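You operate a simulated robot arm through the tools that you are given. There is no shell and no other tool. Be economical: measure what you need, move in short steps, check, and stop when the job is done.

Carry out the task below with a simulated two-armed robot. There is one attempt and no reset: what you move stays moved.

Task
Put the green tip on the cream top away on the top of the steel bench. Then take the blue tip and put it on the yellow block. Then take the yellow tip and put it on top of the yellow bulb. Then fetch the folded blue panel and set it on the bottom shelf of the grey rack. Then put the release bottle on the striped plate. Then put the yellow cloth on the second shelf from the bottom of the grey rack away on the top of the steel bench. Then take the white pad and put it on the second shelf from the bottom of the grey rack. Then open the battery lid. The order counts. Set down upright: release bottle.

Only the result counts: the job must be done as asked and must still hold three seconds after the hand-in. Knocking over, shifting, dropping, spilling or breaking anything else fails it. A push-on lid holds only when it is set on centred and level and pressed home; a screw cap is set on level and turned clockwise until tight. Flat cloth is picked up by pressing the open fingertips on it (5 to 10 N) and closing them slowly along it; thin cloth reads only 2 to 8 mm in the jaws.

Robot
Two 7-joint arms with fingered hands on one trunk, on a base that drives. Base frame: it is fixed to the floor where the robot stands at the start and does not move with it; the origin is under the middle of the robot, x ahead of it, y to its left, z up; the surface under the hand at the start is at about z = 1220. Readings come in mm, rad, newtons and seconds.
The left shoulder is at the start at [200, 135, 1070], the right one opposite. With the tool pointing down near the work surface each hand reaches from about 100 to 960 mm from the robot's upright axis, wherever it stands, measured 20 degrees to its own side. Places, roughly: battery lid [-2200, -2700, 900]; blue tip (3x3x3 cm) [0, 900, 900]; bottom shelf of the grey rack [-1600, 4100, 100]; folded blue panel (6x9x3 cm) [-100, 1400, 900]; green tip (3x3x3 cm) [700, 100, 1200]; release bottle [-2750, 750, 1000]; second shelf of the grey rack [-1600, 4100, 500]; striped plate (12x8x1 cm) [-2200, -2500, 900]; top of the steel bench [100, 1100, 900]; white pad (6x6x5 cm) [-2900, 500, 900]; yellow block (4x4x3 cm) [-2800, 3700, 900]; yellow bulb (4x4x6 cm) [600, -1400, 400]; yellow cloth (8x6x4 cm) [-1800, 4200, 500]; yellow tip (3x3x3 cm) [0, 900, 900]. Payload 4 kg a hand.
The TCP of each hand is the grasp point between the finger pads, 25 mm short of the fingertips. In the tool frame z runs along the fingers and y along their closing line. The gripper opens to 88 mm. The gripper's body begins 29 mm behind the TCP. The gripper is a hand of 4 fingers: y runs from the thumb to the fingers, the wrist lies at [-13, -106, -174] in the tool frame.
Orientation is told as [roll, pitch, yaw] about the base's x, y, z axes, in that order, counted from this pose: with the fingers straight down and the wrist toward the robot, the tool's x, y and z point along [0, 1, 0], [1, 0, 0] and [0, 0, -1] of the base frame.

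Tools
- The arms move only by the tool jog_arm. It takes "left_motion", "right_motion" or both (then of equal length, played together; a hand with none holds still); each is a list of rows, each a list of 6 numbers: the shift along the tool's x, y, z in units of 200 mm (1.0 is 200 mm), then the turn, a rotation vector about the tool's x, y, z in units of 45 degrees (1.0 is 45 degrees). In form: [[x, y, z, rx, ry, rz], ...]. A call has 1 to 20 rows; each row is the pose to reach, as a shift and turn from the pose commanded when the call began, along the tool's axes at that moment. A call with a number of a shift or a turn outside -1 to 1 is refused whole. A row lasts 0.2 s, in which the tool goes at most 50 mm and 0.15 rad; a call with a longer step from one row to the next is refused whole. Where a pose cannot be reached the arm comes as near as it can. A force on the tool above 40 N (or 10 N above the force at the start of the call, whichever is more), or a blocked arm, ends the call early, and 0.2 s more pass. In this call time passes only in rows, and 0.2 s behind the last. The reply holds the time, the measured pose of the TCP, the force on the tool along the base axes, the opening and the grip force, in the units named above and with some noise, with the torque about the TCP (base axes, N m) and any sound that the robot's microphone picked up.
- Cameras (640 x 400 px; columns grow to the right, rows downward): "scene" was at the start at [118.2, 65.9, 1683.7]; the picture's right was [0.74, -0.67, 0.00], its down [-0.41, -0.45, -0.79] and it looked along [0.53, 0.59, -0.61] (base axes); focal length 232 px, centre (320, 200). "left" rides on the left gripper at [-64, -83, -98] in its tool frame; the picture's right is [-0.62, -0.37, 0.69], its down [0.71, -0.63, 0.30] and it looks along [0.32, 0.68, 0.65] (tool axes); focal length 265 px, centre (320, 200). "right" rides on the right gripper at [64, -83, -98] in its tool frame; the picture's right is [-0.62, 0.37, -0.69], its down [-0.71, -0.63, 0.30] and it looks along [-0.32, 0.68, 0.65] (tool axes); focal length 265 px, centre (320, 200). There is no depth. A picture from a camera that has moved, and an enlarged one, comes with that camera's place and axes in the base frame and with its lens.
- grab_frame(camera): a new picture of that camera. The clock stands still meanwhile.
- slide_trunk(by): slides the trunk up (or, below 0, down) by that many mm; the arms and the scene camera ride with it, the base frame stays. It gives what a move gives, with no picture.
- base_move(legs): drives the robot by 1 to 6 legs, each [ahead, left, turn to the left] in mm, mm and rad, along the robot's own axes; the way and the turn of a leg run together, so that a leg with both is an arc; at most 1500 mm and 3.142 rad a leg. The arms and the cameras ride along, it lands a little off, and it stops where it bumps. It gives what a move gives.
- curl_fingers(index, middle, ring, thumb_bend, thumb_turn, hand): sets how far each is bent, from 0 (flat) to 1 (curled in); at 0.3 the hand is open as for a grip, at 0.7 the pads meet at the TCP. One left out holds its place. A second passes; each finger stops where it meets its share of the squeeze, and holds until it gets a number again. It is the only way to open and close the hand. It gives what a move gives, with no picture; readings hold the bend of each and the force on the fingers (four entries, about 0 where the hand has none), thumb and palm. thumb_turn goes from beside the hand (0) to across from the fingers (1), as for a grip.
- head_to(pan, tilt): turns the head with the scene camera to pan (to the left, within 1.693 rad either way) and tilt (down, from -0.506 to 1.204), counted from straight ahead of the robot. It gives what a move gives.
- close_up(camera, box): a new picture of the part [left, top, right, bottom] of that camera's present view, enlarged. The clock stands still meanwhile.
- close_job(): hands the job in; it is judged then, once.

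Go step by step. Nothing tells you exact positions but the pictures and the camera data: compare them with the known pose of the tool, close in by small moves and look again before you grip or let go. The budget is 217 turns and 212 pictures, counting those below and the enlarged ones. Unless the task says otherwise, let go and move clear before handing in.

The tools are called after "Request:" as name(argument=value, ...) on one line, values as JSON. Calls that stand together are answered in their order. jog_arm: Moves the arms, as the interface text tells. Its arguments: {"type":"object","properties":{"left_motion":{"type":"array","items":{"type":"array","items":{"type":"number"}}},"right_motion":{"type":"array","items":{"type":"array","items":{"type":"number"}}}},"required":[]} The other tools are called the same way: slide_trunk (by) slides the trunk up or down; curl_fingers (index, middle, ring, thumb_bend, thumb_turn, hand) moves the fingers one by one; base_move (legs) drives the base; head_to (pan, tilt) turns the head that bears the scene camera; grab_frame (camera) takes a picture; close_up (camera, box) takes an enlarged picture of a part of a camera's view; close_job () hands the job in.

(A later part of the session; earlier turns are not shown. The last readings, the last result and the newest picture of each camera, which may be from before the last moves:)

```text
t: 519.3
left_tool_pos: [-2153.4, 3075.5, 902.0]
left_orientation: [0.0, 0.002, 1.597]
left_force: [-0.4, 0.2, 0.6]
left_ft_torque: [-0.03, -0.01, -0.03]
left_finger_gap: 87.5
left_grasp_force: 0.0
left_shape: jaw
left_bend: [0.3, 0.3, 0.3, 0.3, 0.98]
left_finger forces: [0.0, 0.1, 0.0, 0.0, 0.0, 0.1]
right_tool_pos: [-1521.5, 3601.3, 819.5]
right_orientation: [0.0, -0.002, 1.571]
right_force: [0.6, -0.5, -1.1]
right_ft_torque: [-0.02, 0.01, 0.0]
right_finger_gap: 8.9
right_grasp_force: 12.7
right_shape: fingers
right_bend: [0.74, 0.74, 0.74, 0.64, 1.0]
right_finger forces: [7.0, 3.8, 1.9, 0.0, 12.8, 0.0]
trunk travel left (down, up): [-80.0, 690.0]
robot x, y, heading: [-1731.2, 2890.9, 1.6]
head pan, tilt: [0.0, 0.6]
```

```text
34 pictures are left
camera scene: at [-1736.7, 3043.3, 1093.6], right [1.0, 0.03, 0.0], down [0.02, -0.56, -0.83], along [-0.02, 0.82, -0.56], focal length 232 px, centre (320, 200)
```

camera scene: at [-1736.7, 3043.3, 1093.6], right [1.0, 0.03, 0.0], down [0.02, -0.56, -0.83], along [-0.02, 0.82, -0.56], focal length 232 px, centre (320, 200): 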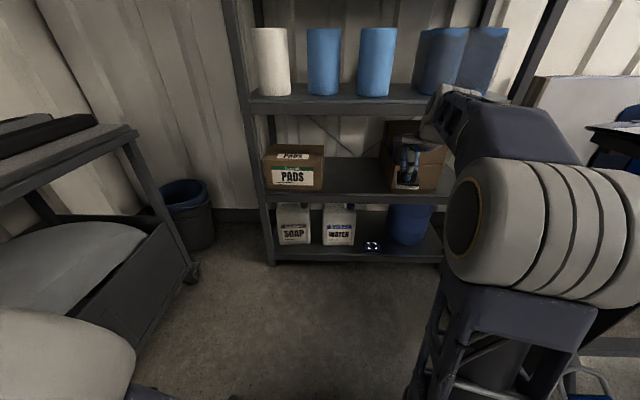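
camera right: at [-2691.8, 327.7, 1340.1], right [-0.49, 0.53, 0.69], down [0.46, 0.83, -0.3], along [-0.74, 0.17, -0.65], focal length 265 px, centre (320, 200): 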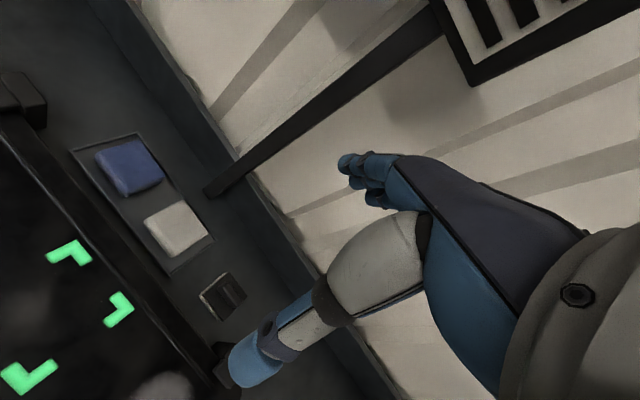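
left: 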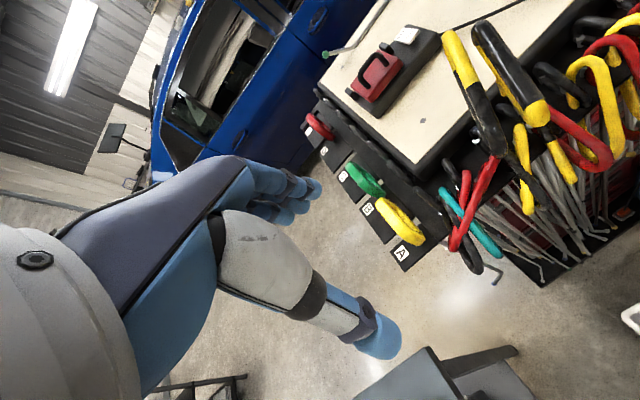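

I'll lower the hand to z≈605 in front of the rack, then drive it in over the free middle of the second shelf.

Request:
jog_arm(right_motion=[[0, 0, 0.2, 0, 0, 0], [0, 0, 0.4, 0, 0, 0], [0, 0, 0.6, 0, 0, 0], [0, 0, 0.8, 0, 0, 0], [0, 0, 1.0, 0, 0, 0]])

Request:
base_move(legs=[[230, 65, -0.028]])

Request:
grab_frame(camera="scene")

```text
t: 520.5
left_tool_pos: [-2153.2, 3074.2, 900.8]
left_orientation: [0.0, 0.002, 1.599]
left_force: [-0.3, 0.0, 0.4]
left_ft_torque: [0.01, 0.0, -0.01]
left_finger_gap: 87.9
left_grasp_force: 0.1
left_shape: jaw
left_bend: [0.3, 0.3, 0.3, 0.3, 0.98]
left_finger forces: [0.0, 0.0, 0.1, 0.1, 0.0, 0.0]
right_tool_pos: [-1522.4, 3604.1, 620.8]
right_orientation: [0.0, -0.002, 1.571]
right_force: [0.2, -0.1, -0.1]
right_ft_torque: [-0.01, -0.01, -0.02]
right_finger_gap: 8.9
right_grasp_force: 13.0
right_shape: fingers
right_bend: [0.74, 0.74, 0.74, 0.64, 1.0]
right_finger forces: [6.9, 3.9, 2.0, 0.0, 12.9, 0.0]
trunk travel left (down, up): [-80.0, 690.0]
robot x, y, heading: [-1733.7, 2891.0, 1.601]
head pan, tilt: [0.0, 0.6]
```

```text
t: 522.3
left_tool_pos: [-2218.7, 3309.8, 900.2]
left_orientation: [0.001, 0.002, 1.58]
left_force: [1.1, 0.1, -0.6]
left_ft_torque: [0.01, -0.02, 0.0]
left_finger_gap: 87.8
left_grasp_force: 0.2
left_shape: jaw
left_bend: [0.3, 0.3, 0.3, 0.3, 0.98]
left_finger forces: [0.0, 0.0, 0.1, 0.0, 0.0, 0.0]
right_tool_pos: [-1577.4, 3827.3, 620.8]
right_orientation: [-0.001, -0.001, 1.552]
right_force: [0.5, -0.4, -0.7]
right_ft_torque: [-0.01, 0.02, 0.02]
right_finger_gap: 9.1
right_grasp_force: 13.1
right_shape: fingers
right_bend: [0.74, 0.74, 0.74, 0.64, 1.0]
right_finger forces: [7.0, 3.9, 2.0, 0.1, 12.9, 0.0]
trunk travel left (down, up): [-80.0, 690.0]
robot x, y, heading: [-1802.0, 3122.6, 1.58]
head pan, tilt: [0.0, 0.6]
```

```text
33 pictures are left
camera scene: at [-1803.4, 3270.4, 1093.6], right [1.0, 0.01, 0.0], down [0.01, -0.56, -0.83], along [-0.01, 0.82, -0.56], focal length 232 px, centre (320, 200)
```

scene: 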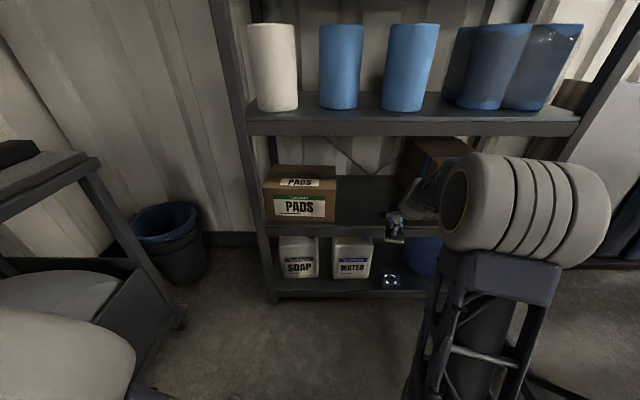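

The pad hangs in front of the free part of the second shelf. Lowering 20 mm and driving in 180 mm.

Request:
jog_arm(right_motion=[[0, 0, 0.1, 0, 0, 0]])

Request:
base_move(legs=[[185, 0, 0]])

Request:
grab_frame(camera="right")

Request:
close_up(camera="scene", box=[270, 120, 450, 270])

```text
t: 522.7
left_tool_pos: [-2219.5, 3308.8, 901.5]
left_orientation: [0.0, 0.001, 1.581]
left_force: [0.0, 0.4, 0.6]
left_ft_torque: [0.02, 0.04, 0.04]
left_finger_gap: 87.7
left_grasp_force: 0.0
left_shape: jaw
left_bend: [0.3, 0.3, 0.3, 0.3, 0.98]
left_finger forces: [0.0, 0.1, 0.0, 0.0, 0.1, 0.0]
right_tool_pos: [-1577.1, 3826.8, 601.2]
right_orientation: [-0.001, -0.003, 1.552]
right_force: [0.8, 0.6, -0.6]
right_ft_torque: [-0.02, 0.04, 0.01]
right_finger_gap: 8.7
right_grasp_force: 13.0
right_shape: fingers
right_bend: [0.74, 0.74, 0.74, 0.64, 1.0]
right_finger forces: [6.9, 4.0, 2.0, 0.1, 12.9, 0.1]
trunk travel left (down, up): [-80.0, 690.0]
robot x, y, heading: [-1800.6, 3122.1, 1.581]
head pan, tilt: [0.0, 0.6]
```

```text
t: 524.2
left_tool_pos: [-2221.3, 3492.0, 901.2]
left_orientation: [-0.001, 0.001, 1.581]
left_force: [0.4, -0.1, 0.8]
left_ft_torque: [0.03, -0.05, 0.01]
left_finger_gap: 87.7
left_grasp_force: 0.1
left_shape: jaw
left_bend: [0.3, 0.3, 0.3, 0.3, 0.98]
left_finger forces: [0.0, 0.0, 0.0, 0.0, 0.1, 0.0]
right_tool_pos: [-1579.6, 4010.7, 601.8]
right_orientation: [0.0, -0.001, 1.549]
right_force: [0.3, 0.1, 0.0]
right_ft_torque: [-0.07, -0.01, -0.01]
right_finger_gap: 8.5
right_grasp_force: 12.7
right_shape: fingers
right_bend: [0.74, 0.74, 0.74, 0.64, 1.0]
right_finger forces: [6.9, 3.9, 1.9, 0.0, 12.9, 0.1]
trunk travel left (down, up): [-80.0, 690.0]
robot x, y, heading: [-1802.1, 3301.4, 1.579]
head pan, tilt: [0.0, 0.6]
```

```text
32 pictures are left
camera right: at [-1644.5, 3928.0, 699.0], right [0.63, 0.36, 0.69], down [0.7, -0.64, -0.31], along [0.34, 0.68, -0.65], focal length 265 px, centre (320, 200)
```

right: 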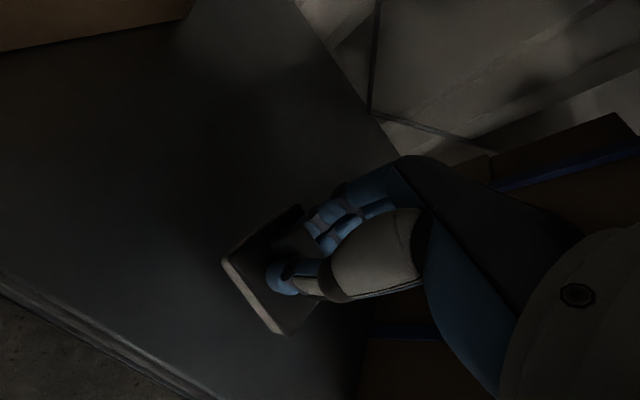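

```text
2.67 times, centred on (360, 195) of scene
camera zoom: at [-1805.4, 3453.3, 1093.6], right [1.0, 0.01, 0.0], down [0.01, -0.56, -0.83], along [-0.01, 0.82, -0.56], focal length 619 px, centre (213, 213)
```

zoom: 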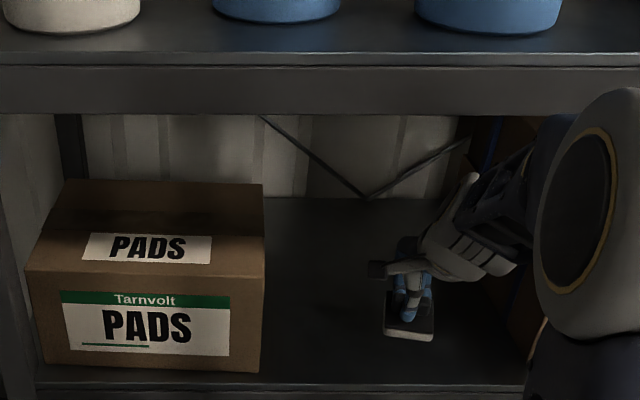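

The pad is over clear shelf space. Lowering.

Request:
jog_arm(right_motion=[[0, 0, 0.05, 0, 0, 0], [0, 0, 0.09, 0, 0, 0]])

Request:
jog_arm(right_motion=[[0, 0, 0.02, 0, 0, 0], [0, 0, 0.04, 0, 0, 0], [0, 0, 0.06, 0, 0, 0]])

```text
t: 524.8
left_tool_pos: [-2220.2, 3492.5, 900.5]
left_orientation: [0.0, 0.002, 1.583]
left_force: [-0.7, 0.1, 0.3]
left_ft_torque: [0.01, 0.01, 0.0]
left_finger_gap: 87.7
left_grasp_force: 0.1
left_shape: jaw
left_bend: [0.3, 0.3, 0.3, 0.3, 0.98]
left_finger forces: [0.0, 0.1, 0.1, 0.1, 0.1, 0.0]
right_tool_pos: [-1579.7, 4009.6, 584.1]
right_orientation: [-0.001, -0.002, 1.553]
right_force: [-0.3, -0.6, -1.1]
right_ft_torque: [0.0, 0.0, 0.06]
right_finger_gap: 9.0
right_grasp_force: 12.6
right_shape: fingers
right_bend: [0.74, 0.74, 0.74, 0.64, 1.0]
right_finger forces: [6.9, 3.9, 1.9, 0.1, 12.9, 0.0]
trunk travel left (down, up): [-80.0, 690.0]
robot x, y, heading: [-1801.9, 3301.7, 1.578]
head pan, tilt: [0.0, 0.6]
```

```text
t: 525.6
left_tool_pos: [-2221.5, 3492.0, 901.4]
left_orientation: [0.0, 0.003, 1.581]
left_force: [-0.4, -0.2, 0.2]
left_ft_torque: [-0.03, -0.01, 0.0]
left_finger_gap: 87.7
left_grasp_force: 0.0
left_shape: jaw
left_bend: [0.3, 0.3, 0.3, 0.3, 0.98]
left_finger forces: [0.0, 0.0, 0.0, 0.0, 0.0, 0.0]
right_tool_pos: [-1580.2, 4010.3, 571.7]
right_orientation: [0.001, -0.003, 1.552]
right_force: [0.9, 0.6, 3.4]
right_ft_torque: [-0.03, 0.02, 0.0]
right_finger_gap: 8.8
right_grasp_force: 13.0
right_shape: fingers
right_bend: [0.74, 0.74, 0.74, 0.64, 1.0]
right_finger forces: [7.6, 4.0, 2.0, 0.0, 12.7, 0.1]
trunk travel left (down, up): [-80.0, 690.0]
robot x, y, heading: [-1803.2, 3302.4, 1.579]
head pan, tilt: [0.0, 0.6]
```

Contact at about 3–5 N. Releasing and lifting.

Request:
curl_fingers(hand="right", index=0.5, middle=0.5, ring=0.5, thumb_bend=0.5)

Request:
jog_arm(right_motion=[[0, 0, -0.06, 0, 0, 0], [0, 0, -0.14, 0, 0, 0], [0, 0, -0.2, 0, 0, 0]])

Request:
base_move(legs=[[-350, 0, 0]])

Request:
close_up(camera="scene", box=[230, 120, 470, 280])

```text
t: 526.6
left_tool_pos: [-2219.2, 3494.0, 900.1]
left_orientation: [0.001, 0.001, 1.582]
left_force: [0.0, -0.1, -0.8]
left_ft_torque: [0.03, 0.01, -0.02]
left_finger_gap: 87.6
left_grasp_force: 0.1
left_shape: jaw
left_bend: [0.3, 0.3, 0.3, 0.3, 0.98]
left_finger forces: [0.1, 0.1, 0.0, 0.0, 0.0, 0.0]
right_tool_pos: [-1579.2, 4009.7, 571.1]
right_orientation: [0.001, -0.002, 1.552]
right_force: [-0.3, 0.2, -0.1]
right_ft_torque: [0.02, -0.01, 0.0]
right_finger_gap: 40.9
right_grasp_force: 0.2
right_shape: fingers
right_bend: [0.5, 0.5, 0.5, 0.5, 1.0]
right_finger forces: [0.1, 0.0, 0.0, 0.0, 0.1, 0.0]
trunk travel left (down, up): [-80.0, 690.0]
robot x, y, heading: [-1802.7, 3304.5, 1.585]
head pan, tilt: [0.0, 0.6]
```

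```text
t: 527.4
left_tool_pos: [-2222.3, 3493.2, 900.8]
left_orientation: [0.0, 0.001, 1.582]
left_force: [0.3, -1.1, -0.4]
left_ft_torque: [-0.01, -0.02, 0.05]
left_finger_gap: 87.7
left_grasp_force: 0.1
left_shape: jaw
left_bend: [0.3, 0.3, 0.3, 0.3, 0.98]
left_finger forces: [0.0, 0.0, 0.0, 0.0, 0.0, 0.0]
right_tool_pos: [-1580.3, 4010.7, 610.8]
right_orientation: [0.0, -0.001, 1.551]
right_force: [0.2, 0.4, 0.3]
right_ft_torque: [-0.01, -0.04, -0.02]
right_finger_gap: 40.7
right_grasp_force: 0.0
right_shape: fingers
right_bend: [0.5, 0.5, 0.5, 0.5, 1.0]
right_finger forces: [0.0, 0.0, 0.0, 0.1, 0.0, 0.0]
trunk travel left (down, up): [-80.0, 690.0]
robot x, y, heading: [-1802.0, 3299.0, 1.58]
head pan, tilt: [0.0, 0.6]
```

```text
t: 529.7
left_tool_pos: [-2216.9, 3146.7, 901.1]
left_orientation: [0.0, 0.002, 1.579]
left_force: [-0.4, -0.4, -0.5]
left_ft_torque: [-0.02, 0.01, 0.02]
left_finger_gap: 87.9
left_grasp_force: 0.0
left_shape: jaw
left_bend: [0.3, 0.3, 0.3, 0.3, 0.98]
left_finger forces: [0.0, 0.0, 0.0, 0.0, 0.0, 0.0]
right_tool_pos: [-1575.0, 3662.4, 609.1]
right_orientation: [0.001, -0.002, 1.55]
right_force: [-0.3, 0.4, 0.6]
right_ft_torque: [-0.03, -0.01, 0.01]
right_finger_gap: 40.9
right_grasp_force: 0.0
right_shape: fingers
right_bend: [0.5, 0.5, 0.5, 0.5, 1.0]
right_finger forces: [0.0, 0.1, 0.0, 0.0, 0.0, 0.0]
trunk travel left (down, up): [-80.0, 690.0]
robot x, y, heading: [-1801.6, 2954.6, 1.577]
head pan, tilt: [0.0, 0.6]
```

```text
2.50 times, centred on (350, 200) of scene
camera zoom: at [-1801.7, 3106.2, 1093.6], right [1.0, 0.01, 0.0], down [0.0, -0.56, -0.83], along [-0.01, 0.83, -0.56], focal length 581 px, centre (245, 200)
```

zoom: 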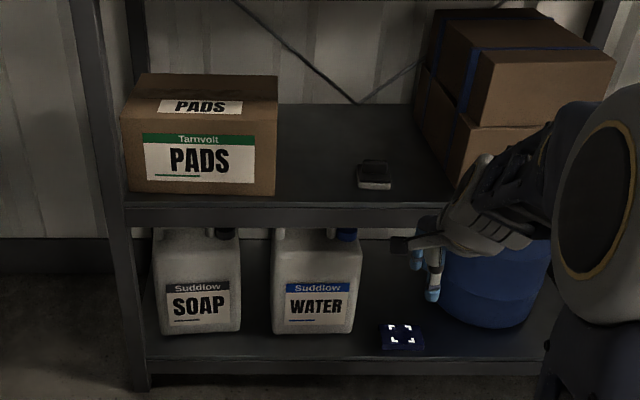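

The white pad rests on the second shelf. Last: the battery lid. I'll raise and drive back to the battery bench.

Request:
slide_trunk(by=400)

Request:
slide_trunk(by=180)

Request:
base_move(legs=[[0, 0, 1.565], [-340, 0, 0], [0, 1400, 0], [0, 1400, 0], [0, 1400, 0]])

Request:
base_move(legs=[[0, 1300, 0]])

```text
t: 533.5
left_tool_pos: [-2217.2, 3147.6, 1301.0]
left_orientation: [0.0, 0.001, 1.577]
left_force: [0.1, 0.3, -0.3]
left_ft_torque: [0.01, -0.04, -0.01]
left_finger_gap: 87.4
left_grasp_force: 0.1
left_shape: jaw
left_bend: [0.3, 0.3, 0.3, 0.3, 0.98]
left_finger forces: [0.0, 0.0, 0.1, 0.1, 0.0, 0.0]
right_tool_pos: [-1574.4, 3662.2, 1011.2]
right_orientation: [-0.001, -0.002, 1.549]
right_force: [-1.0, 0.4, 0.6]
right_ft_torque: [0.02, -0.01, 0.01]
right_finger_gap: 41.1
right_grasp_force: 0.3
right_shape: fingers
right_bend: [0.5, 0.5, 0.5, 0.5, 1.0]
right_finger forces: [0.0, 0.0, 0.1, 0.1, 0.0, 0.0]
trunk travel left (down, up): [-480.0, 290.0]
robot x, y, heading: [-1798.9, 2955.9, 1.578]
head pan, tilt: [0.0, 0.6]
```

```text
t: 535.5
left_tool_pos: [-2217.2, 3147.6, 1481.0]
left_orientation: [-0.001, 0.002, 1.578]
left_force: [-0.1, 0.0, 1.2]
left_ft_torque: [0.0, -0.01, 0.03]
left_finger_gap: 87.9
left_grasp_force: 0.0
left_shape: jaw
left_bend: [0.3, 0.3, 0.3, 0.3, 0.98]
left_finger forces: [0.0, 0.0, 0.1, 0.1, 0.0, 0.0]
right_tool_pos: [-1574.6, 3663.9, 1190.4]
right_orientation: [0.0, -0.002, 1.55]
right_force: [-0.3, -0.1, 0.7]
right_ft_torque: [-0.02, -0.02, -0.02]
right_finger_gap: 41.2
right_grasp_force: 0.2
right_shape: fingers
right_bend: [0.5, 0.5, 0.5, 0.5, 1.0]
right_finger forces: [0.0, 0.1, 0.0, 0.0, 0.1, 0.1]
trunk travel left (down, up): [-660.0, 110.0]
robot x, y, heading: [-1801.1, 2958.3, 1.58]
head pan, tilt: [0.0, 0.6]
```

```text
t: 541.8
left_tool_pos: [-1638.6, 2546.3, 1480.9]
left_orientation: [-0.001, 0.003, -3.083]
left_force: [0.1, 0.8, -0.6]
left_ft_torque: [-0.03, -0.01, -0.01]
left_finger_gap: 87.9
left_grasp_force: 0.2
left_shape: jaw
left_bend: [0.3, 0.3, 0.3, 0.3, 0.98]
left_finger forces: [0.0, 0.0, 0.0, 0.0, 0.1, 0.0]
right_tool_pos: [-2187.2, 3161.4, 1190.2]
right_orientation: [0.0, -0.001, -3.114]
right_force: [-0.6, 0.2, 0.2]
right_ft_torque: [-0.02, 0.03, -0.01]
right_finger_gap: 41.2
right_grasp_force: 0.0
right_shape: fingers
right_bend: [0.5, 0.5, 0.5, 0.5, 1.0]
right_finger forces: [0.0, 0.1, 0.0, 0.1, 0.1, 0.0]
trunk travel left (down, up): [-660.0, 110.0]
robot x, y, heading: [-1473.1, 2973.1, -3.09]
head pan, tilt: [0.0, 0.6]
stopped in leg 2: the robot was blocked; the commanded pose is now the measured one
```

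```text
t: 544.7
left_tool_pos: [-1621.0, 2141.1, 1480.6]
left_orientation: [0.001, 0.002, -3.09]
left_force: [-0.6, 0.0, 0.2]
left_ft_torque: [0.0, 0.0, -0.04]
left_finger_gap: 87.9
left_grasp_force: 0.0
left_shape: jaw
left_bend: [0.3, 0.3, 0.3, 0.3, 0.98]
left_finger forces: [0.1, 0.0, 0.0, 0.0, 0.0, 0.0]
right_tool_pos: [-2165.5, 2759.0, 1190.7]
right_orientation: [0.0, -0.001, -3.12]
right_force: [0.2, 0.3, -0.5]
right_ft_torque: [0.02, 0.0, 0.01]
right_finger_gap: 41.1
right_grasp_force: 0.1
right_shape: fingers
right_bend: [0.5, 0.5, 0.5, 0.5, 1.0]
right_finger forces: [0.0, 0.1, 0.0, 0.1, 0.0, 0.1]
trunk travel left (down, up): [-660.0, 110.0]
robot x, y, heading: [-1447.1, 2568.0, -3.094]
head pan, tilt: [0.0, 0.6]
stopped in leg 1: the robot was blocked; the commanded pose is now the measured one
```

I bumped the stand behind me; I'll move away from it first and then continue south.

Request:
base_move(legs=[[200, 0, 0], [0, 1400, -0.045], [0, 1400, 0], [0, 1300, 0]])

Request:
base_move(legs=[[0, 1150, 0]])

Request:
head_to(pan=1.2, tilt=0.5)

Request:
grab_frame(camera="scene")

```text
t: 565.6
left_tool_pos: [-1495.4, -1981.4, 1480.7]
left_orientation: [0.0, 0.002, -3.031]
left_force: [0.2, 0.7, -0.4]
left_ft_torque: [0.03, -0.03, 0.0]
left_finger_gap: 88.0
left_grasp_force: 0.0
left_shape: jaw
left_bend: [0.3, 0.3, 0.3, 0.3, 0.98]
left_finger forces: [0.1, 0.0, 0.0, 0.0, 0.1, 0.0]
right_tool_pos: [-2074.5, -1397.2, 1191.1]
right_orientation: [0.0, 0.0, -3.06]
right_force: [-1.0, -0.1, -0.2]
right_ft_torque: [0.01, -0.03, -0.04]
right_finger_gap: 40.9
right_grasp_force: 0.1
right_shape: fingers
right_bend: [0.5, 0.5, 0.5, 0.5, 1.0]
right_finger forces: [0.0, 0.0, 0.0, 0.0, 0.0, 0.0]
trunk travel left (down, up): [-660.0, 110.0]
robot x, y, heading: [-1348.9, -1551.7, -3.032]
head pan, tilt: [0.0, 0.6]
```

```text
t: 571.3
left_tool_pos: [-1362.9, -3093.1, 1480.1]
left_orientation: [-0.001, 0.001, -3.019]
left_force: [0.2, -0.2, -0.1]
left_ft_torque: [0.03, 0.0, 0.01]
left_finger_gap: 88.0
left_grasp_force: 0.1
left_shape: jaw
left_bend: [0.3, 0.3, 0.3, 0.3, 0.98]
left_finger forces: [0.1, 0.0, 0.1, 0.1, 0.0, 0.0]
right_tool_pos: [-1948.3, -2513.9, 1191.1]
right_orientation: [0.0, -0.003, -3.048]
right_force: [-0.2, -0.2, 0.1]
right_ft_torque: [-0.02, -0.03, 0.0]
right_finger_gap: 41.0
right_grasp_force: 0.1
right_shape: fingers
right_bend: [0.5, 0.5, 0.5, 0.5, 1.0]
right_finger forces: [0.0, 0.1, 0.1, 0.0, 0.0, 0.0]
trunk travel left (down, up): [-660.0, 110.0]
robot x, y, heading: [-1222.4, -2658.9, -3.022]
head pan, tilt: [0.0, 0.6]
stopped in leg 1: the robot was blocked; the commanded pose is now the measured one
```

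```text
t: 572.7
left_tool_pos: [-1361.5, -3092.7, 1480.9]
left_orientation: [-0.002, 0.002, -3.019]
left_force: [-0.5, -0.5, 0.3]
left_ft_torque: [0.01, 0.0, 0.02]
left_finger_gap: 87.4
left_grasp_force: 0.0
left_shape: jaw
left_bend: [0.3, 0.3, 0.3, 0.3, 0.98]
left_finger forces: [0.1, 0.0, 0.0, 0.1, 0.0, 0.0]
right_tool_pos: [-1948.8, -2515.0, 1190.6]
right_orientation: [0.0, -0.002, -3.048]
right_force: [-0.1, 0.5, 1.6]
right_ft_torque: [0.03, -0.01, -0.01]
right_finger_gap: 41.0
right_grasp_force: 0.1
right_shape: fingers
right_bend: [0.5, 0.5, 0.5, 0.5, 1.0]
right_finger forces: [0.1, 0.0, 0.1, 0.0, 0.0, 0.0]
trunk travel left (down, up): [-660.0, 110.0]
robot x, y, heading: [-1218.1, -2654.5, -3.024]
head pan, tilt: [1.201, 0.499]
```

```text
29 pictures are left
camera scene: at [-1302.3, -2750.1, 1682.7], right [-0.97, 0.25, 0.0], down [0.12, 0.46, -0.88], along [-0.22, -0.85, -0.48], focal length 232 px, centre (320, 200)
```

scene: 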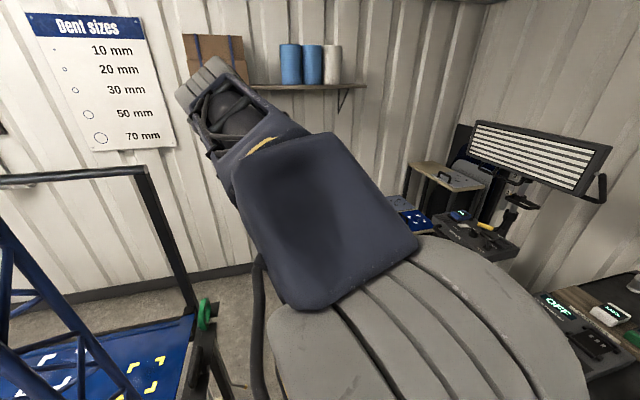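

I touched the neighbouring bench's end; moving forward away from it and squaring up to look at the battery device.

Request:
base_move(legs=[[260, 0, 0], [0, 100, -0.11]])

Request:
head_to(pan=0.0, tilt=0.75)

Request:
close_up(camera="scene", box=[260, 130, 420, 250])

Request:
grab_frame(camera="right")

```text
t: 575.3
left_tool_pos: [-1653.0, -3211.2, 1481.7]
left_orientation: [-0.001, 0.002, -3.118]
left_force: [0.3, -0.1, -0.1]
left_ft_torque: [-0.02, -0.01, 0.0]
left_finger_gap: 87.8
left_grasp_force: 0.0
left_shape: jaw
left_bend: [0.3, 0.3, 0.3, 0.3, 0.98]
left_finger forces: [0.0, 0.1, 0.1, 0.0, 0.0, 0.1]
right_tool_pos: [-2178.5, -2577.7, 1190.7]
right_orientation: [0.002, -0.001, 3.137]
right_force: [0.8, 0.0, 0.2]
right_ft_torque: [0.01, 0.02, -0.01]
right_finger_gap: 41.2
right_grasp_force: 0.0
right_shape: fingers
right_bend: [0.5, 0.5, 0.5, 0.5, 1.0]
right_finger forces: [0.0, 0.0, 0.1, 0.0, 0.1, 0.0]
trunk travel left (down, up): [-660.0, 110.0]
robot x, y, heading: [-1465.6, -2793.6, -3.118]
head pan, tilt: [1.201, 0.499]
```

```text
t: 576.7
left_tool_pos: [-1652.2, -3210.8, 1480.4]
left_orientation: [-0.001, 0.001, -3.118]
left_force: [-0.3, -0.8, 1.1]
left_ft_torque: [0.0, 0.03, 0.0]
left_finger_gap: 87.7
left_grasp_force: 0.1
left_shape: jaw
left_bend: [0.3, 0.3, 0.3, 0.3, 0.98]
left_finger forces: [0.1, 0.0, 0.0, 0.0, 0.0, 0.1]
right_tool_pos: [-2179.0, -2578.5, 1191.3]
right_orientation: [0.001, -0.002, 3.138]
right_force: [-1.2, 0.4, 0.2]
right_ft_torque: [-0.01, 0.02, -0.02]
right_finger_gap: 41.0
right_grasp_force: 0.0
right_shape: fingers
right_bend: [0.5, 0.5, 0.5, 0.5, 1.0]
right_finger forces: [0.1, 0.0, 0.0, 0.0, 0.1, 0.0]
trunk travel left (down, up): [-660.0, 110.0]
robot x, y, heading: [-1469.5, -2791.7, -3.112]
head pan, tilt: [0.0, 0.75]
```

```text
3.33 times, centred on (340, 190) of scene
camera zoom: at [-1611.3, -2793.2, 1660.7], right [-0.03, 1.0, 0.0], down [0.68, 0.02, -0.73], along [-0.73, -0.02, -0.68], focal length 774 px, centre (253, 233)
```

zoom: 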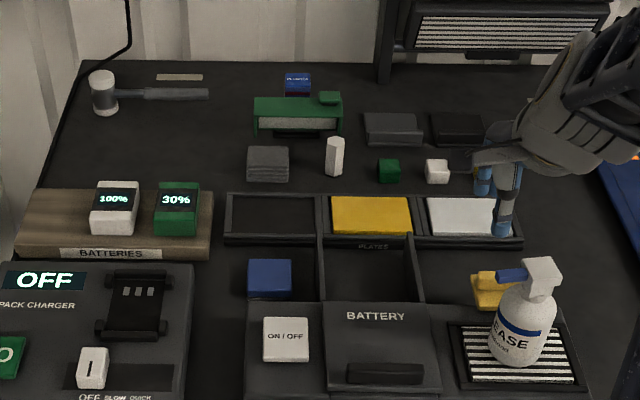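

```text
27 pictures are left
camera right: at [-2095.4, -2643.4, 1289.0], right [-0.36, 0.62, 0.69], down [0.63, 0.71, -0.31], along [-0.68, 0.33, -0.65], focal length 265 px, centre (320, 200)
```

right: 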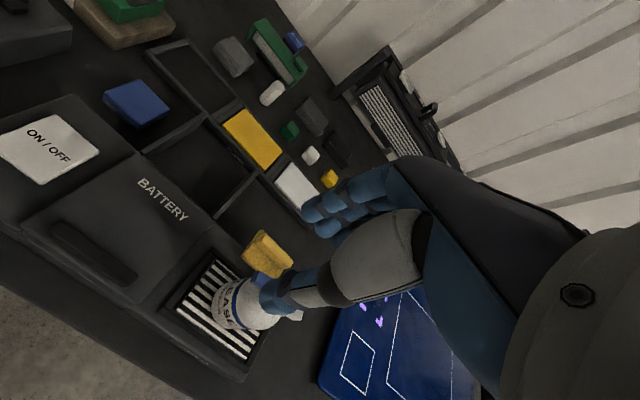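

Request:
close_up(camera="right", box=[20, 90, 300, 330])

```text
1.67 times, centred on (160, 210) of right
camera zoom: at [-2095.4, -2643.4, 1289.0], right [-0.36, 0.62, 0.69], down [0.63, 0.71, -0.31], along [-0.68, 0.33, -0.65], focal length 442 px, centre (587, 183)
```

zoom: 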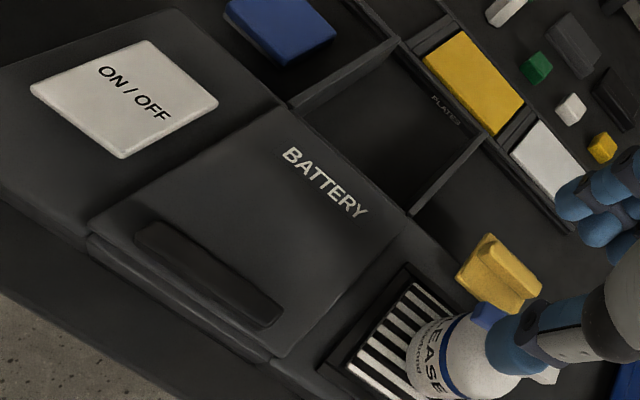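

The lid looks like a sliding cover: rails run back from it, and it has a grip bar near its front at about [-2160, -2658, 931]. I'll bring the hand over the bar to grip it.

Request:
slide_trunk(by=-150)

Request:
jog_arm(right_motion=[[0.2, -0.05, 0, 0, 0, 0], [0.397, -0.096, 0, 0, 0, 0], [0.397, -0.096, 0.18, 0, 0, 0], [0.397, -0.096, 0.3, 0, 0, 0]])

Request:
close_up(camera="right", box=[160, 140, 400, 340])

Request:
close_up(camera="scene", box=[300, 150, 420, 250])

```text
t: 578.5
left_tool_pos: [-1651.1, -3211.8, 1330.6]
left_orientation: [0.0, 0.001, -3.118]
left_force: [0.6, -0.7, -0.4]
left_ft_torque: [0.03, -0.03, -0.01]
left_finger_gap: 87.7
left_grasp_force: 0.0
left_shape: jaw
left_bend: [0.3, 0.3, 0.3, 0.3, 0.98]
left_finger forces: [0.0, 0.0, 0.1, 0.0, 0.0, 0.0]
right_tool_pos: [-2179.0, -2578.2, 1041.4]
right_orientation: [0.0, -0.004, 3.138]
right_force: [-0.3, 0.4, -0.9]
right_ft_torque: [0.03, 0.0, 0.01]
right_finger_gap: 40.8
right_grasp_force: 0.0
right_shape: fingers
right_bend: [0.5, 0.5, 0.5, 0.5, 1.0]
right_finger forces: [0.0, 0.1, 0.0, 0.0, 0.0, 0.0]
trunk travel left (down, up): [-510.0, 260.0]
robot x, y, heading: [-1471.2, -2792.1, -3.12]
head pan, tilt: [0.0, 0.75]
```

```text
t: 579.5
left_tool_pos: [-1653.2, -3212.1, 1331.6]
left_orientation: [0.0, 0.002, -3.115]
left_force: [0.1, -0.2, -0.1]
left_ft_torque: [-0.01, -0.02, -0.01]
left_finger_gap: 87.9
left_grasp_force: 0.1
left_shape: jaw
left_bend: [0.3, 0.3, 0.3, 0.3, 0.98]
left_finger forces: [0.0, 0.0, 0.1, 0.0, 0.0, 0.0]
right_tool_pos: [-2160.7, -2657.8, 982.4]
right_orientation: [0.001, -0.003, 3.139]
right_force: [0.0, -0.1, 0.3]
right_ft_torque: [-0.02, 0.0, 0.02]
right_finger_gap: 40.9
right_grasp_force: 0.0
right_shape: fingers
right_bend: [0.5, 0.5, 0.5, 0.5, 1.0]
right_finger forces: [0.1, 0.0, 0.1, 0.0, 0.1, 0.0]
trunk travel left (down, up): [-510.0, 260.0]
robot x, y, heading: [-1470.9, -2789.5, -3.119]
head pan, tilt: [0.0, 0.75]
```

```text
2.00 times, centred on (280, 240) of right
camera zoom: at [-2075.8, -2722.4, 1079.2], right [-0.36, 0.62, 0.69], down [0.63, 0.71, -0.31], along [-0.68, 0.33, -0.65], focal length 531 px, centre (400, 120)
```

zoom: 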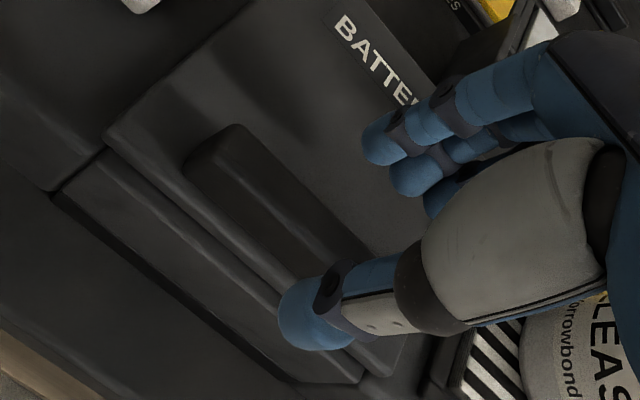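

```text
4.00 times, centred on (360, 200) of scene
camera zoom: at [-1611.2, -2793.2, 1510.8], right [-0.02, 1.0, 0.0], down [0.68, 0.02, -0.73], along [-0.73, -0.02, -0.68], focal length 929 px, centre (160, 200)
```

zoom: 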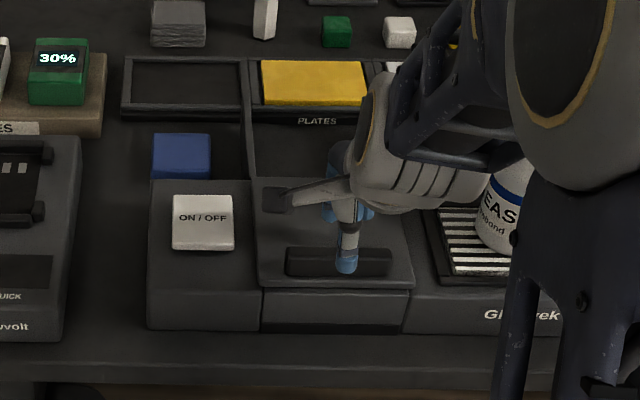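

The bar lies right between thumb and fingers. Lowering carefully until the fingertips almost touch the lid.

Request:
jog_arm(right_motion=[[0, -0.015, 0.07, 0, 0, 0], [0, -0.015, 0.13, 0, 0, 0]])

Request:
jog_arm(right_motion=[[0, 0, 0.015, 0, 0, 0], [0, 0, 0.03, 0, 0, 0]])

Request:
close_up(camera="right", box=[180, 140, 400, 320])

```text
t: 580.1
left_tool_pos: [-1651.5, -3211.7, 1331.1]
left_orientation: [0.0, 0.002, -3.118]
left_force: [1.0, 0.5, 0.0]
left_ft_torque: [-0.02, 0.01, -0.02]
left_finger_gap: 87.7
left_grasp_force: 0.0
left_shape: jaw
left_bend: [0.3, 0.3, 0.3, 0.3, 0.98]
left_finger forces: [0.0, 0.0, 0.0, 0.0, 0.0, 0.0]
right_tool_pos: [-2157.3, -2658.8, 954.8]
right_orientation: [0.0, -0.004, 3.137]
right_force: [-0.5, -0.2, -0.3]
right_ft_torque: [0.01, 0.0, -0.03]
right_finger_gap: 41.1
right_grasp_force: 0.0
right_shape: fingers
right_bend: [0.5, 0.5, 0.5, 0.5, 1.0]
right_finger forces: [0.0, 0.0, 0.0, 0.0, 0.0, 0.0]
trunk travel left (down, up): [-510.0, 260.0]
robot x, y, heading: [-1470.4, -2794.5, -3.118]
head pan, tilt: [0.0, 0.75]
```

```text
t: 580.7
left_tool_pos: [-1654.1, -3211.4, 1331.1]
left_orientation: [0.0, 0.001, -3.118]
left_force: [0.4, -1.0, -0.6]
left_ft_torque: [0.01, -0.01, 0.01]
left_finger_gap: 87.6
left_grasp_force: 0.1
left_shape: jaw
left_bend: [0.3, 0.3, 0.3, 0.3, 0.98]
left_finger forces: [0.0, 0.1, 0.1, 0.0, 0.0, 0.0]
right_tool_pos: [-2156.6, -2657.5, 949.4]
right_orientation: [0.0, 0.0, 3.14]
right_force: [0.5, -0.2, -0.1]
right_ft_torque: [0.0, -0.01, -0.01]
right_finger_gap: 41.1
right_grasp_force: 0.0
right_shape: fingers
right_bend: [0.5, 0.5, 0.5, 0.5, 1.0]
right_finger forces: [0.0, 0.0, 0.1, 0.0, 0.1, 0.1]
trunk travel left (down, up): [-510.0, 260.0]
robot x, y, heading: [-1466.0, -2790.9, -3.12]
head pan, tilt: [0.0, 0.75]
```

```text
2.22 times, centred on (290, 230) of right
camera zoom: at [-2072.9, -2722.9, 1047.2], right [-0.36, 0.62, 0.69], down [0.63, 0.71, -0.31], along [-0.68, 0.33, -0.65], focal length 590 px, centre (387, 133)
```

zoom: 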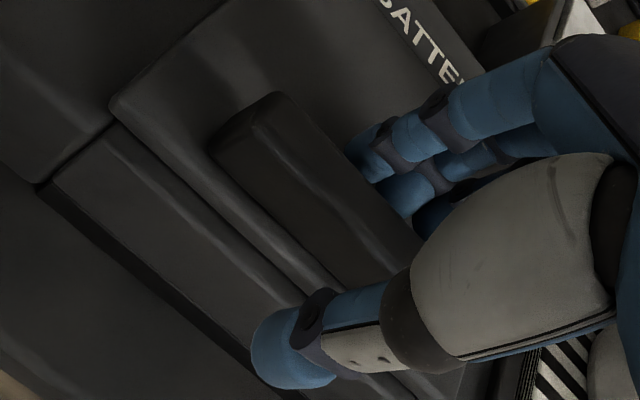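

Fingers straddle the bar without touching the lid. Closing on it.

Request:
curl_fingers(hand="right", index=0.72, middle=0.72, ring=0.72, thumb_bend=0.72)

Request:
close_up(camera="right", box=[180, 140, 400, 320])

```text
t: 581.7
left_tool_pos: [-1652.9, -3211.1, 1330.4]
left_orientation: [0.001, 0.004, -3.117]
left_force: [0.7, 0.4, 0.4]
left_ft_torque: [-0.02, 0.02, 0.02]
left_finger_gap: 87.8
left_grasp_force: 0.2
left_shape: jaw
left_bend: [0.3, 0.3, 0.3, 0.3, 0.98]
left_finger forces: [0.1, 0.0, 0.0, 0.0, 0.0, 0.1]
right_tool_pos: [-2158.0, -2658.7, 949.7]
right_orientation: [0.001, -0.004, 3.138]
right_force: [-23.2, 0.4, -5.9]
right_ft_torque: [-0.05, 0.43, 0.27]
right_finger_gap: 9.7
right_grasp_force: 14.9
right_shape: fingers
right_bend: [0.59, 0.62, 0.61, 0.69, 1.0]
right_finger forces: [8.7, 9.0, 9.2, 0.0, 2.9, 0.1]
trunk travel left (down, up): [-510.0, 260.0]
robot x, y, heading: [-1467.7, -2793.3, -3.115]
head pan, tilt: [0.0, 0.75]
```

```text
2.22 times, centred on (290, 230) of right
camera zoom: at [-2074.1, -2722.9, 1047.3], right [-0.36, 0.62, 0.69], down [0.63, 0.71, -0.31], along [-0.69, 0.33, -0.65], focal length 590 px, centre (387, 133)
```

zoom: 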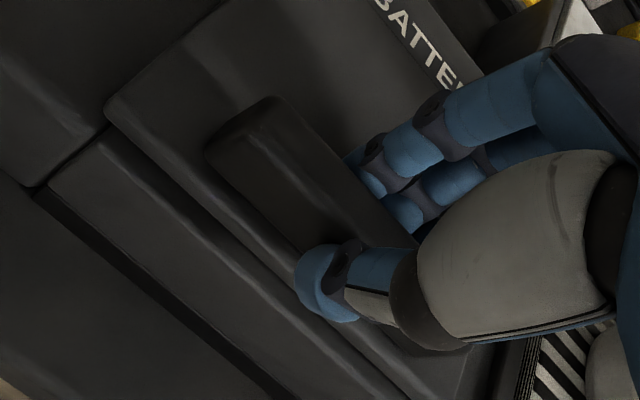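

The bar is gripped; it resists toward me (closed stop). I'll push it backward along the rails in small steps.

Request:
jog_arm(right_motion=[[0, 0.03, 0, 0, 0, 0], [0, 0.06, 0, 0, 0, 0], [0, 0.09, 0, 0, 0, 0], [0, 0.12, 0, 0, 0, 0]])

Request:
close_up(camera="scene", box=[300, 150, 420, 250])

```text
t: 582.7
left_tool_pos: [-1653.1, -3211.2, 1330.5]
left_orientation: [0.0, 0.002, -3.116]
left_force: [0.3, 0.2, 0.2]
left_ft_torque: [0.02, 0.0, -0.03]
left_finger_gap: 88.0
left_grasp_force: 0.0
left_shape: jaw
left_bend: [0.3, 0.3, 0.3, 0.3, 0.98]
left_finger forces: [0.0, 0.1, 0.0, 0.0, 0.1, 0.1]
right_tool_pos: [-2180.1, -2659.2, 948.3]
right_orientation: [0.001, 0.0, 3.139]
right_force: [1.2, -0.5, -1.7]
right_ft_torque: [-0.08, -0.1, 0.04]
right_finger_gap: 9.9
right_grasp_force: 9.0
right_shape: fingers
right_bend: [0.71, 0.67, 0.71, 0.64, 1.0]
right_finger forces: [2.9, 2.7, 2.8, 0.0, 9.6, 0.1]
trunk travel left (down, up): [-510.0, 260.0]
robot x, y, heading: [-1470.0, -2793.4, -3.115]
head pan, tilt: [0.0, 0.75]
```

```text
4.00 times, centred on (360, 200) of scene
camera zoom: at [-1611.2, -2793.2, 1510.7], right [-0.02, 1.0, 0.0], down [0.68, 0.02, -0.73], along [-0.73, -0.02, -0.68], focal length 929 px, centre (160, 200)
```

zoom: 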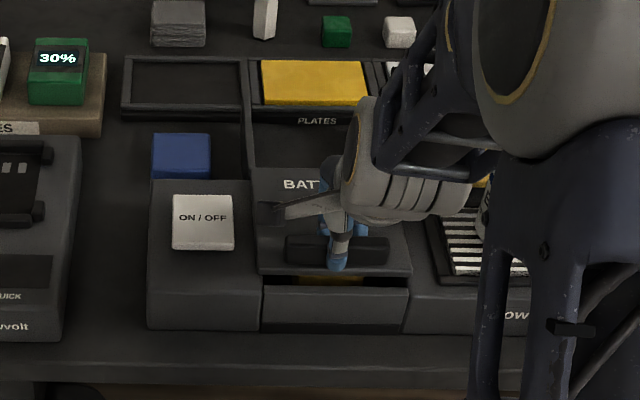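

It slides: an opening has appeared at the front. Continuing to push it fully open.

Request:
jog_arm(right_motion=[[0, 0.04, 0, 0, 0, 0], [0, 0.08, 0, 0, 0, 0], [0, 0.12, 0, 0, 0, 0], [0, 0.16, 0, 0, 0, 0], [0, 0.2, 0, 0, 0, 0], [0, 0.24, 0, 0, 0, 0], [0, 0.28, 0, 0, 0, 0], [0, 0.32, 0, 0, 0, 0], [0, 0.36, 0, 0, 0, 0]])

Request:
close_up(camera="scene", box=[300, 150, 420, 250])

```text
t: 584.7
left_tool_pos: [-1652.4, -3211.6, 1330.8]
left_orientation: [0.001, 0.002, -3.118]
left_force: [-0.2, -0.2, -1.3]
left_ft_torque: [-0.02, -0.02, 0.04]
left_finger_gap: 87.8
left_grasp_force: 0.0
left_shape: jaw
left_bend: [0.3, 0.3, 0.3, 0.3, 0.98]
left_finger forces: [0.1, 0.1, 0.0, 0.0, 0.1, 0.1]
right_tool_pos: [-2254.1, -2658.1, 947.7]
right_orientation: [0.0, -0.002, 3.139]
right_force: [0.3, -3.1, 1.7]
right_ft_torque: [-0.07, -0.05, 0.09]
right_finger_gap: 9.9
right_grasp_force: 9.6
right_shape: fingers
right_bend: [0.71, 0.71, 0.71, 0.63, 1.0]
right_finger forces: [3.0, 3.1, 3.1, 0.0, 9.3, 0.0]
trunk travel left (down, up): [-510.0, 260.0]
robot x, y, heading: [-1467.5, -2790.2, -3.112]
head pan, tilt: [0.0, 0.75]
```

```text
4.00 times, centred on (360, 200) of scene
camera zoom: at [-1611.2, -2793.3, 1510.8], right [-0.02, 1.0, 0.0], down [0.68, 0.02, -0.73], along [-0.73, -0.02, -0.68], focal length 929 px, centre (160, 200)
```

zoom: 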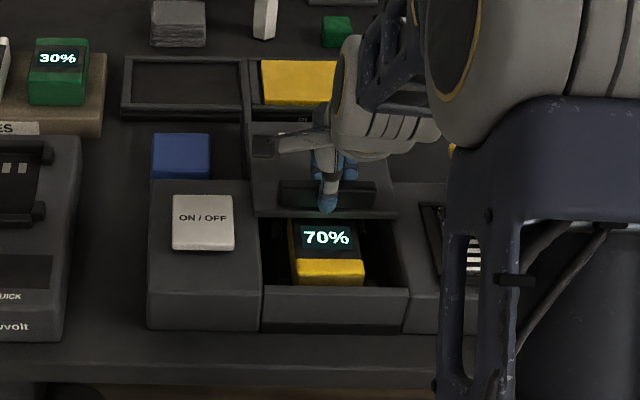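

The compartment with its battery is exposed. I'll push on to the end stop.

Request:
jog_arm(right_motion=[[0, 0.03, 0, 0, 0, 0], [0, 0.06, 0, 0, 0, 0], [0, 0.09, 0, 0, 0, 0], [0, 0.12, 0, 0, 0, 0], [0, 0.15, 0, 0, 0, 0], [0, 0.18, 0, 0, 0, 0]])

Request:
close_up(camera="scene", box=[300, 150, 420, 250])

```text
t: 586.1
left_tool_pos: [-1652.1, -3211.5, 1330.5]
left_orientation: [0.001, 0.002, -3.118]
left_force: [-0.2, -0.1, -1.0]
left_ft_torque: [0.01, -0.02, -0.01]
left_finger_gap: 87.8
left_grasp_force: 0.0
left_shape: jaw
left_bend: [0.3, 0.3, 0.3, 0.3, 0.98]
left_finger forces: [0.0, 0.0, 0.0, 0.0, 0.0, 0.1]
right_tool_pos: [-2289.5, -2657.7, 949.7]
right_orientation: [0.0, -0.002, 3.138]
right_force: [0.5, -1.2, -1.7]
right_ft_torque: [-0.06, -0.09, 0.09]
right_finger_gap: 9.5
right_grasp_force: 9.2
right_shape: fingers
right_bend: [0.71, 0.71, 0.71, 0.63, 1.0]
right_finger forces: [2.9, 2.8, 2.9, 0.0, 9.5, 0.0]
trunk travel left (down, up): [-510.0, 260.0]
robot x, y, heading: [-1467.2, -2790.5, -3.118]
head pan, tilt: [0.0, 0.75]
```

```text
4.00 times, centred on (360, 200) of scene
camera zoom: at [-1611.3, -2793.2, 1510.7], right [-0.02, 1.0, 0.0], down [0.68, 0.02, -0.73], along [-0.73, -0.02, -0.68], focal length 929 px, centre (160, 200)
```

zoom: 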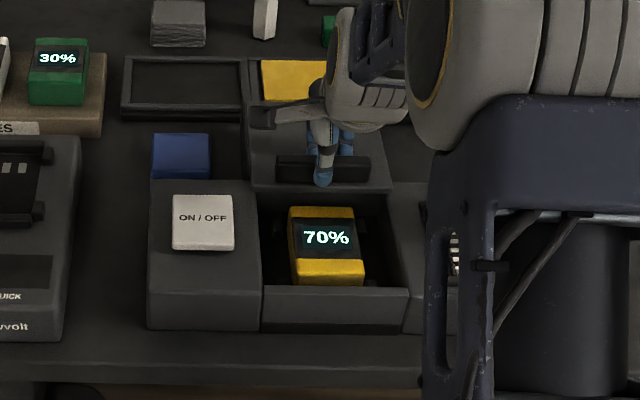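

Request:
jog_arm(right_motion=[[0, 0.02, 0, 0, 0, 0], [0, 0.04, 0, 0, 0, 0], [0, 0.06, 0, 0, 0, 0], [0, 0.08, 0, 0, 0, 0], [0, 0.1, 0, 0, 0, 0]])

```text
t: 587.3
left_tool_pos: [-1652.7, -3210.9, 1330.8]
left_orientation: [0.001, 0.002, -3.118]
left_force: [-0.1, 0.8, 0.7]
left_ft_torque: [0.02, -0.01, 0.01]
left_finger_gap: 87.7
left_grasp_force: 0.1
left_shape: jaw
left_bend: [0.3, 0.3, 0.3, 0.3, 0.98]
left_finger forces: [0.2, 0.1, 0.1, 0.0, 0.0, 0.1]
right_tool_pos: [-2311.4, -2657.7, 949.8]
right_orientation: [0.0, -0.001, 3.138]
right_force: [0.9, -2.5, -2.2]
right_ft_torque: [-0.06, -0.05, 0.09]
right_finger_gap: 9.8
right_grasp_force: 8.9
right_shape: fingers
right_bend: [0.71, 0.71, 0.71, 0.63, 1.0]
right_finger forces: [2.7, 2.7, 2.8, 0.1, 9.4, 0.1]
trunk travel left (down, up): [-510.0, 260.0]
robot x, y, heading: [-1467.0, -2789.7, -3.117]
head pan, tilt: [0.0, 0.75]
```

Request:
close_up(camera="scene", box=[290, 130, 420, 250])

Request:
grab_frame(camera="right")

```text
3.33 times, centred on (355, 190) of scene
camera zoom: at [-1611.3, -2793.2, 1510.7], right [-0.02, 1.0, 0.0], down [0.68, 0.02, -0.73], along [-0.73, -0.02, -0.68], focal length 774 px, centre (203, 233)
```

zoom: 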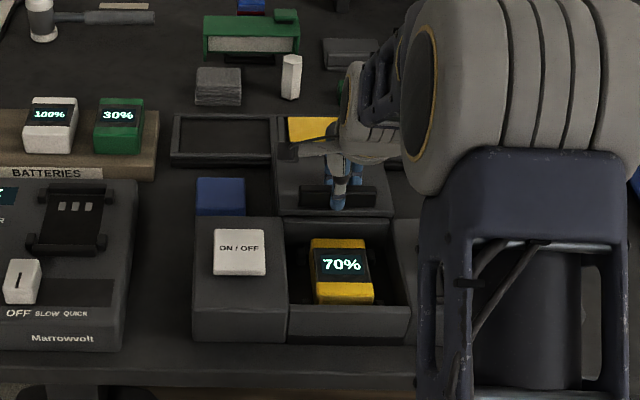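

```text
17 pictures are left
camera right: at [-2225.3, -2722.5, 1047.2], right [-0.36, 0.62, 0.69], down [0.63, 0.71, -0.31], along [-0.68, 0.33, -0.65], focal length 265 px, centre (320, 200)
```

right: 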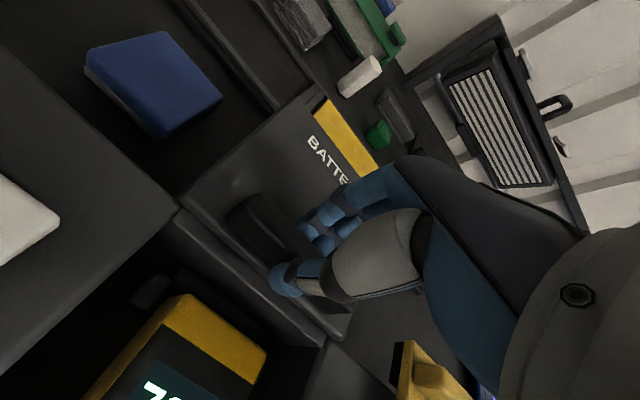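

The compartment is completely uncovered and the lid rests back on its rails. I'll release the bar and lift away.

Request:
curl_fingers(hand="right", index=0.5, middle=0.5, ring=0.5, thumb_bend=0.52)

Request:
jog_arm(right_motion=[[0, 0, -0.1, 0, 0, 0], [0, 0, -0.3, 0, 0, 0], [0, 0, -0.5, 0, 0, 0], [0, 0, -0.7, 0, 0, 0], [0, 0, -0.9, 0, 0, 0]])

Request:
base_move(legs=[[-120, 0, 0]])

Request:
close_up(camera="scene", box=[270, 110, 430, 240])

```text
t: 588.3
left_tool_pos: [-1650.6, -3212.0, 1330.6]
left_orientation: [-0.001, 0.003, -3.115]
left_force: [-0.3, 0.1, -0.5]
left_ft_torque: [0.01, -0.04, -0.03]
left_finger_gap: 87.8
left_grasp_force: 0.1
left_shape: jaw
left_bend: [0.3, 0.3, 0.3, 0.3, 0.98]
left_finger forces: [0.1, 0.0, 0.0, 0.1, 0.1, 0.0]
right_tool_pos: [-2308.9, -2657.8, 949.3]
right_orientation: [-0.001, -0.002, 3.137]
right_force: [1.1, 0.2, -1.3]
right_ft_torque: [0.0, -0.01, 0.02]
right_finger_gap: 38.8
right_grasp_force: 0.0
right_shape: fingers
right_bend: [0.5, 0.5, 0.5, 0.52, 1.0]
right_finger forces: [0.0, 0.1, 0.1, 0.0, 0.0, 0.0]
trunk travel left (down, up): [-510.0, 260.0]
robot x, y, heading: [-1469.1, -2792.8, -3.117]
head pan, tilt: [0.0, 0.75]
```

```text
t: 589.5
left_tool_pos: [-1652.9, -3212.0, 1329.9]
left_orientation: [-0.002, 0.0, -3.117]
left_force: [-0.8, 0.1, 0.0]
left_ft_torque: [0.04, -0.02, 0.0]
left_finger_gap: 87.6
left_grasp_force: 0.0
left_shape: jaw
left_bend: [0.3, 0.3, 0.3, 0.3, 0.98]
left_finger forces: [0.0, 0.0, 0.0, 0.1, 0.0, 0.0]
right_tool_pos: [-2305.8, -2656.6, 1128.6]
right_orientation: [-0.001, -0.002, 3.138]
right_force: [0.2, 0.4, 0.0]
right_ft_torque: [0.01, 0.01, 0.0]
right_finger_gap: 38.8
right_grasp_force: 0.2
right_shape: fingers
right_bend: [0.5, 0.5, 0.5, 0.52, 1.0]
right_finger forces: [0.0, 0.0, 0.1, 0.0, 0.1, 0.0]
trunk travel left (down, up): [-510.0, 260.0]
robot x, y, heading: [-1466.5, -2794.5, -3.114]
head pan, tilt: [0.0, 0.75]
```

```text
t: 590.7
left_tool_pos: [-1531.1, -3208.2, 1329.8]
left_orientation: [0.0, 0.001, -3.12]
left_force: [1.0, 0.2, -0.3]
left_ft_torque: [-0.01, 0.0, 0.01]
left_finger_gap: 87.7
left_grasp_force: 0.0
left_shape: jaw
left_bend: [0.3, 0.3, 0.3, 0.3, 0.98]
left_finger forces: [0.0, 0.0, 0.0, 0.0, 0.0, 0.0]
right_tool_pos: [-2185.3, -2653.3, 1126.6]
right_orientation: [0.0, -0.005, 3.136]
right_force: [-0.1, 0.8, -1.0]
right_ft_torque: [-0.03, -0.01, -0.01]
right_finger_gap: 38.9
right_grasp_force: 0.0
right_shape: fingers
right_bend: [0.5, 0.5, 0.5, 0.52, 1.0]
right_finger forces: [0.0, 0.1, 0.0, 0.0, 0.1, 0.0]
trunk travel left (down, up): [-510.0, 260.0]
robot x, y, heading: [-1348.6, -2788.5, -3.116]
head pan, tilt: [0.0, 0.75]
```

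```text
3.08 times, centred on (350, 175) of scene
camera zoom: at [-1490.2, -2790.2, 1510.7], right [-0.02, 1.0, 0.0], down [0.68, 0.02, -0.73], along [-0.73, -0.02, -0.68], focal length 715 px, centre (228, 277)
```

zoom: 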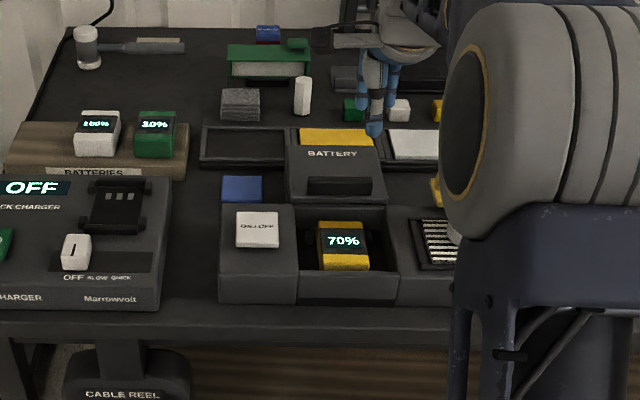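

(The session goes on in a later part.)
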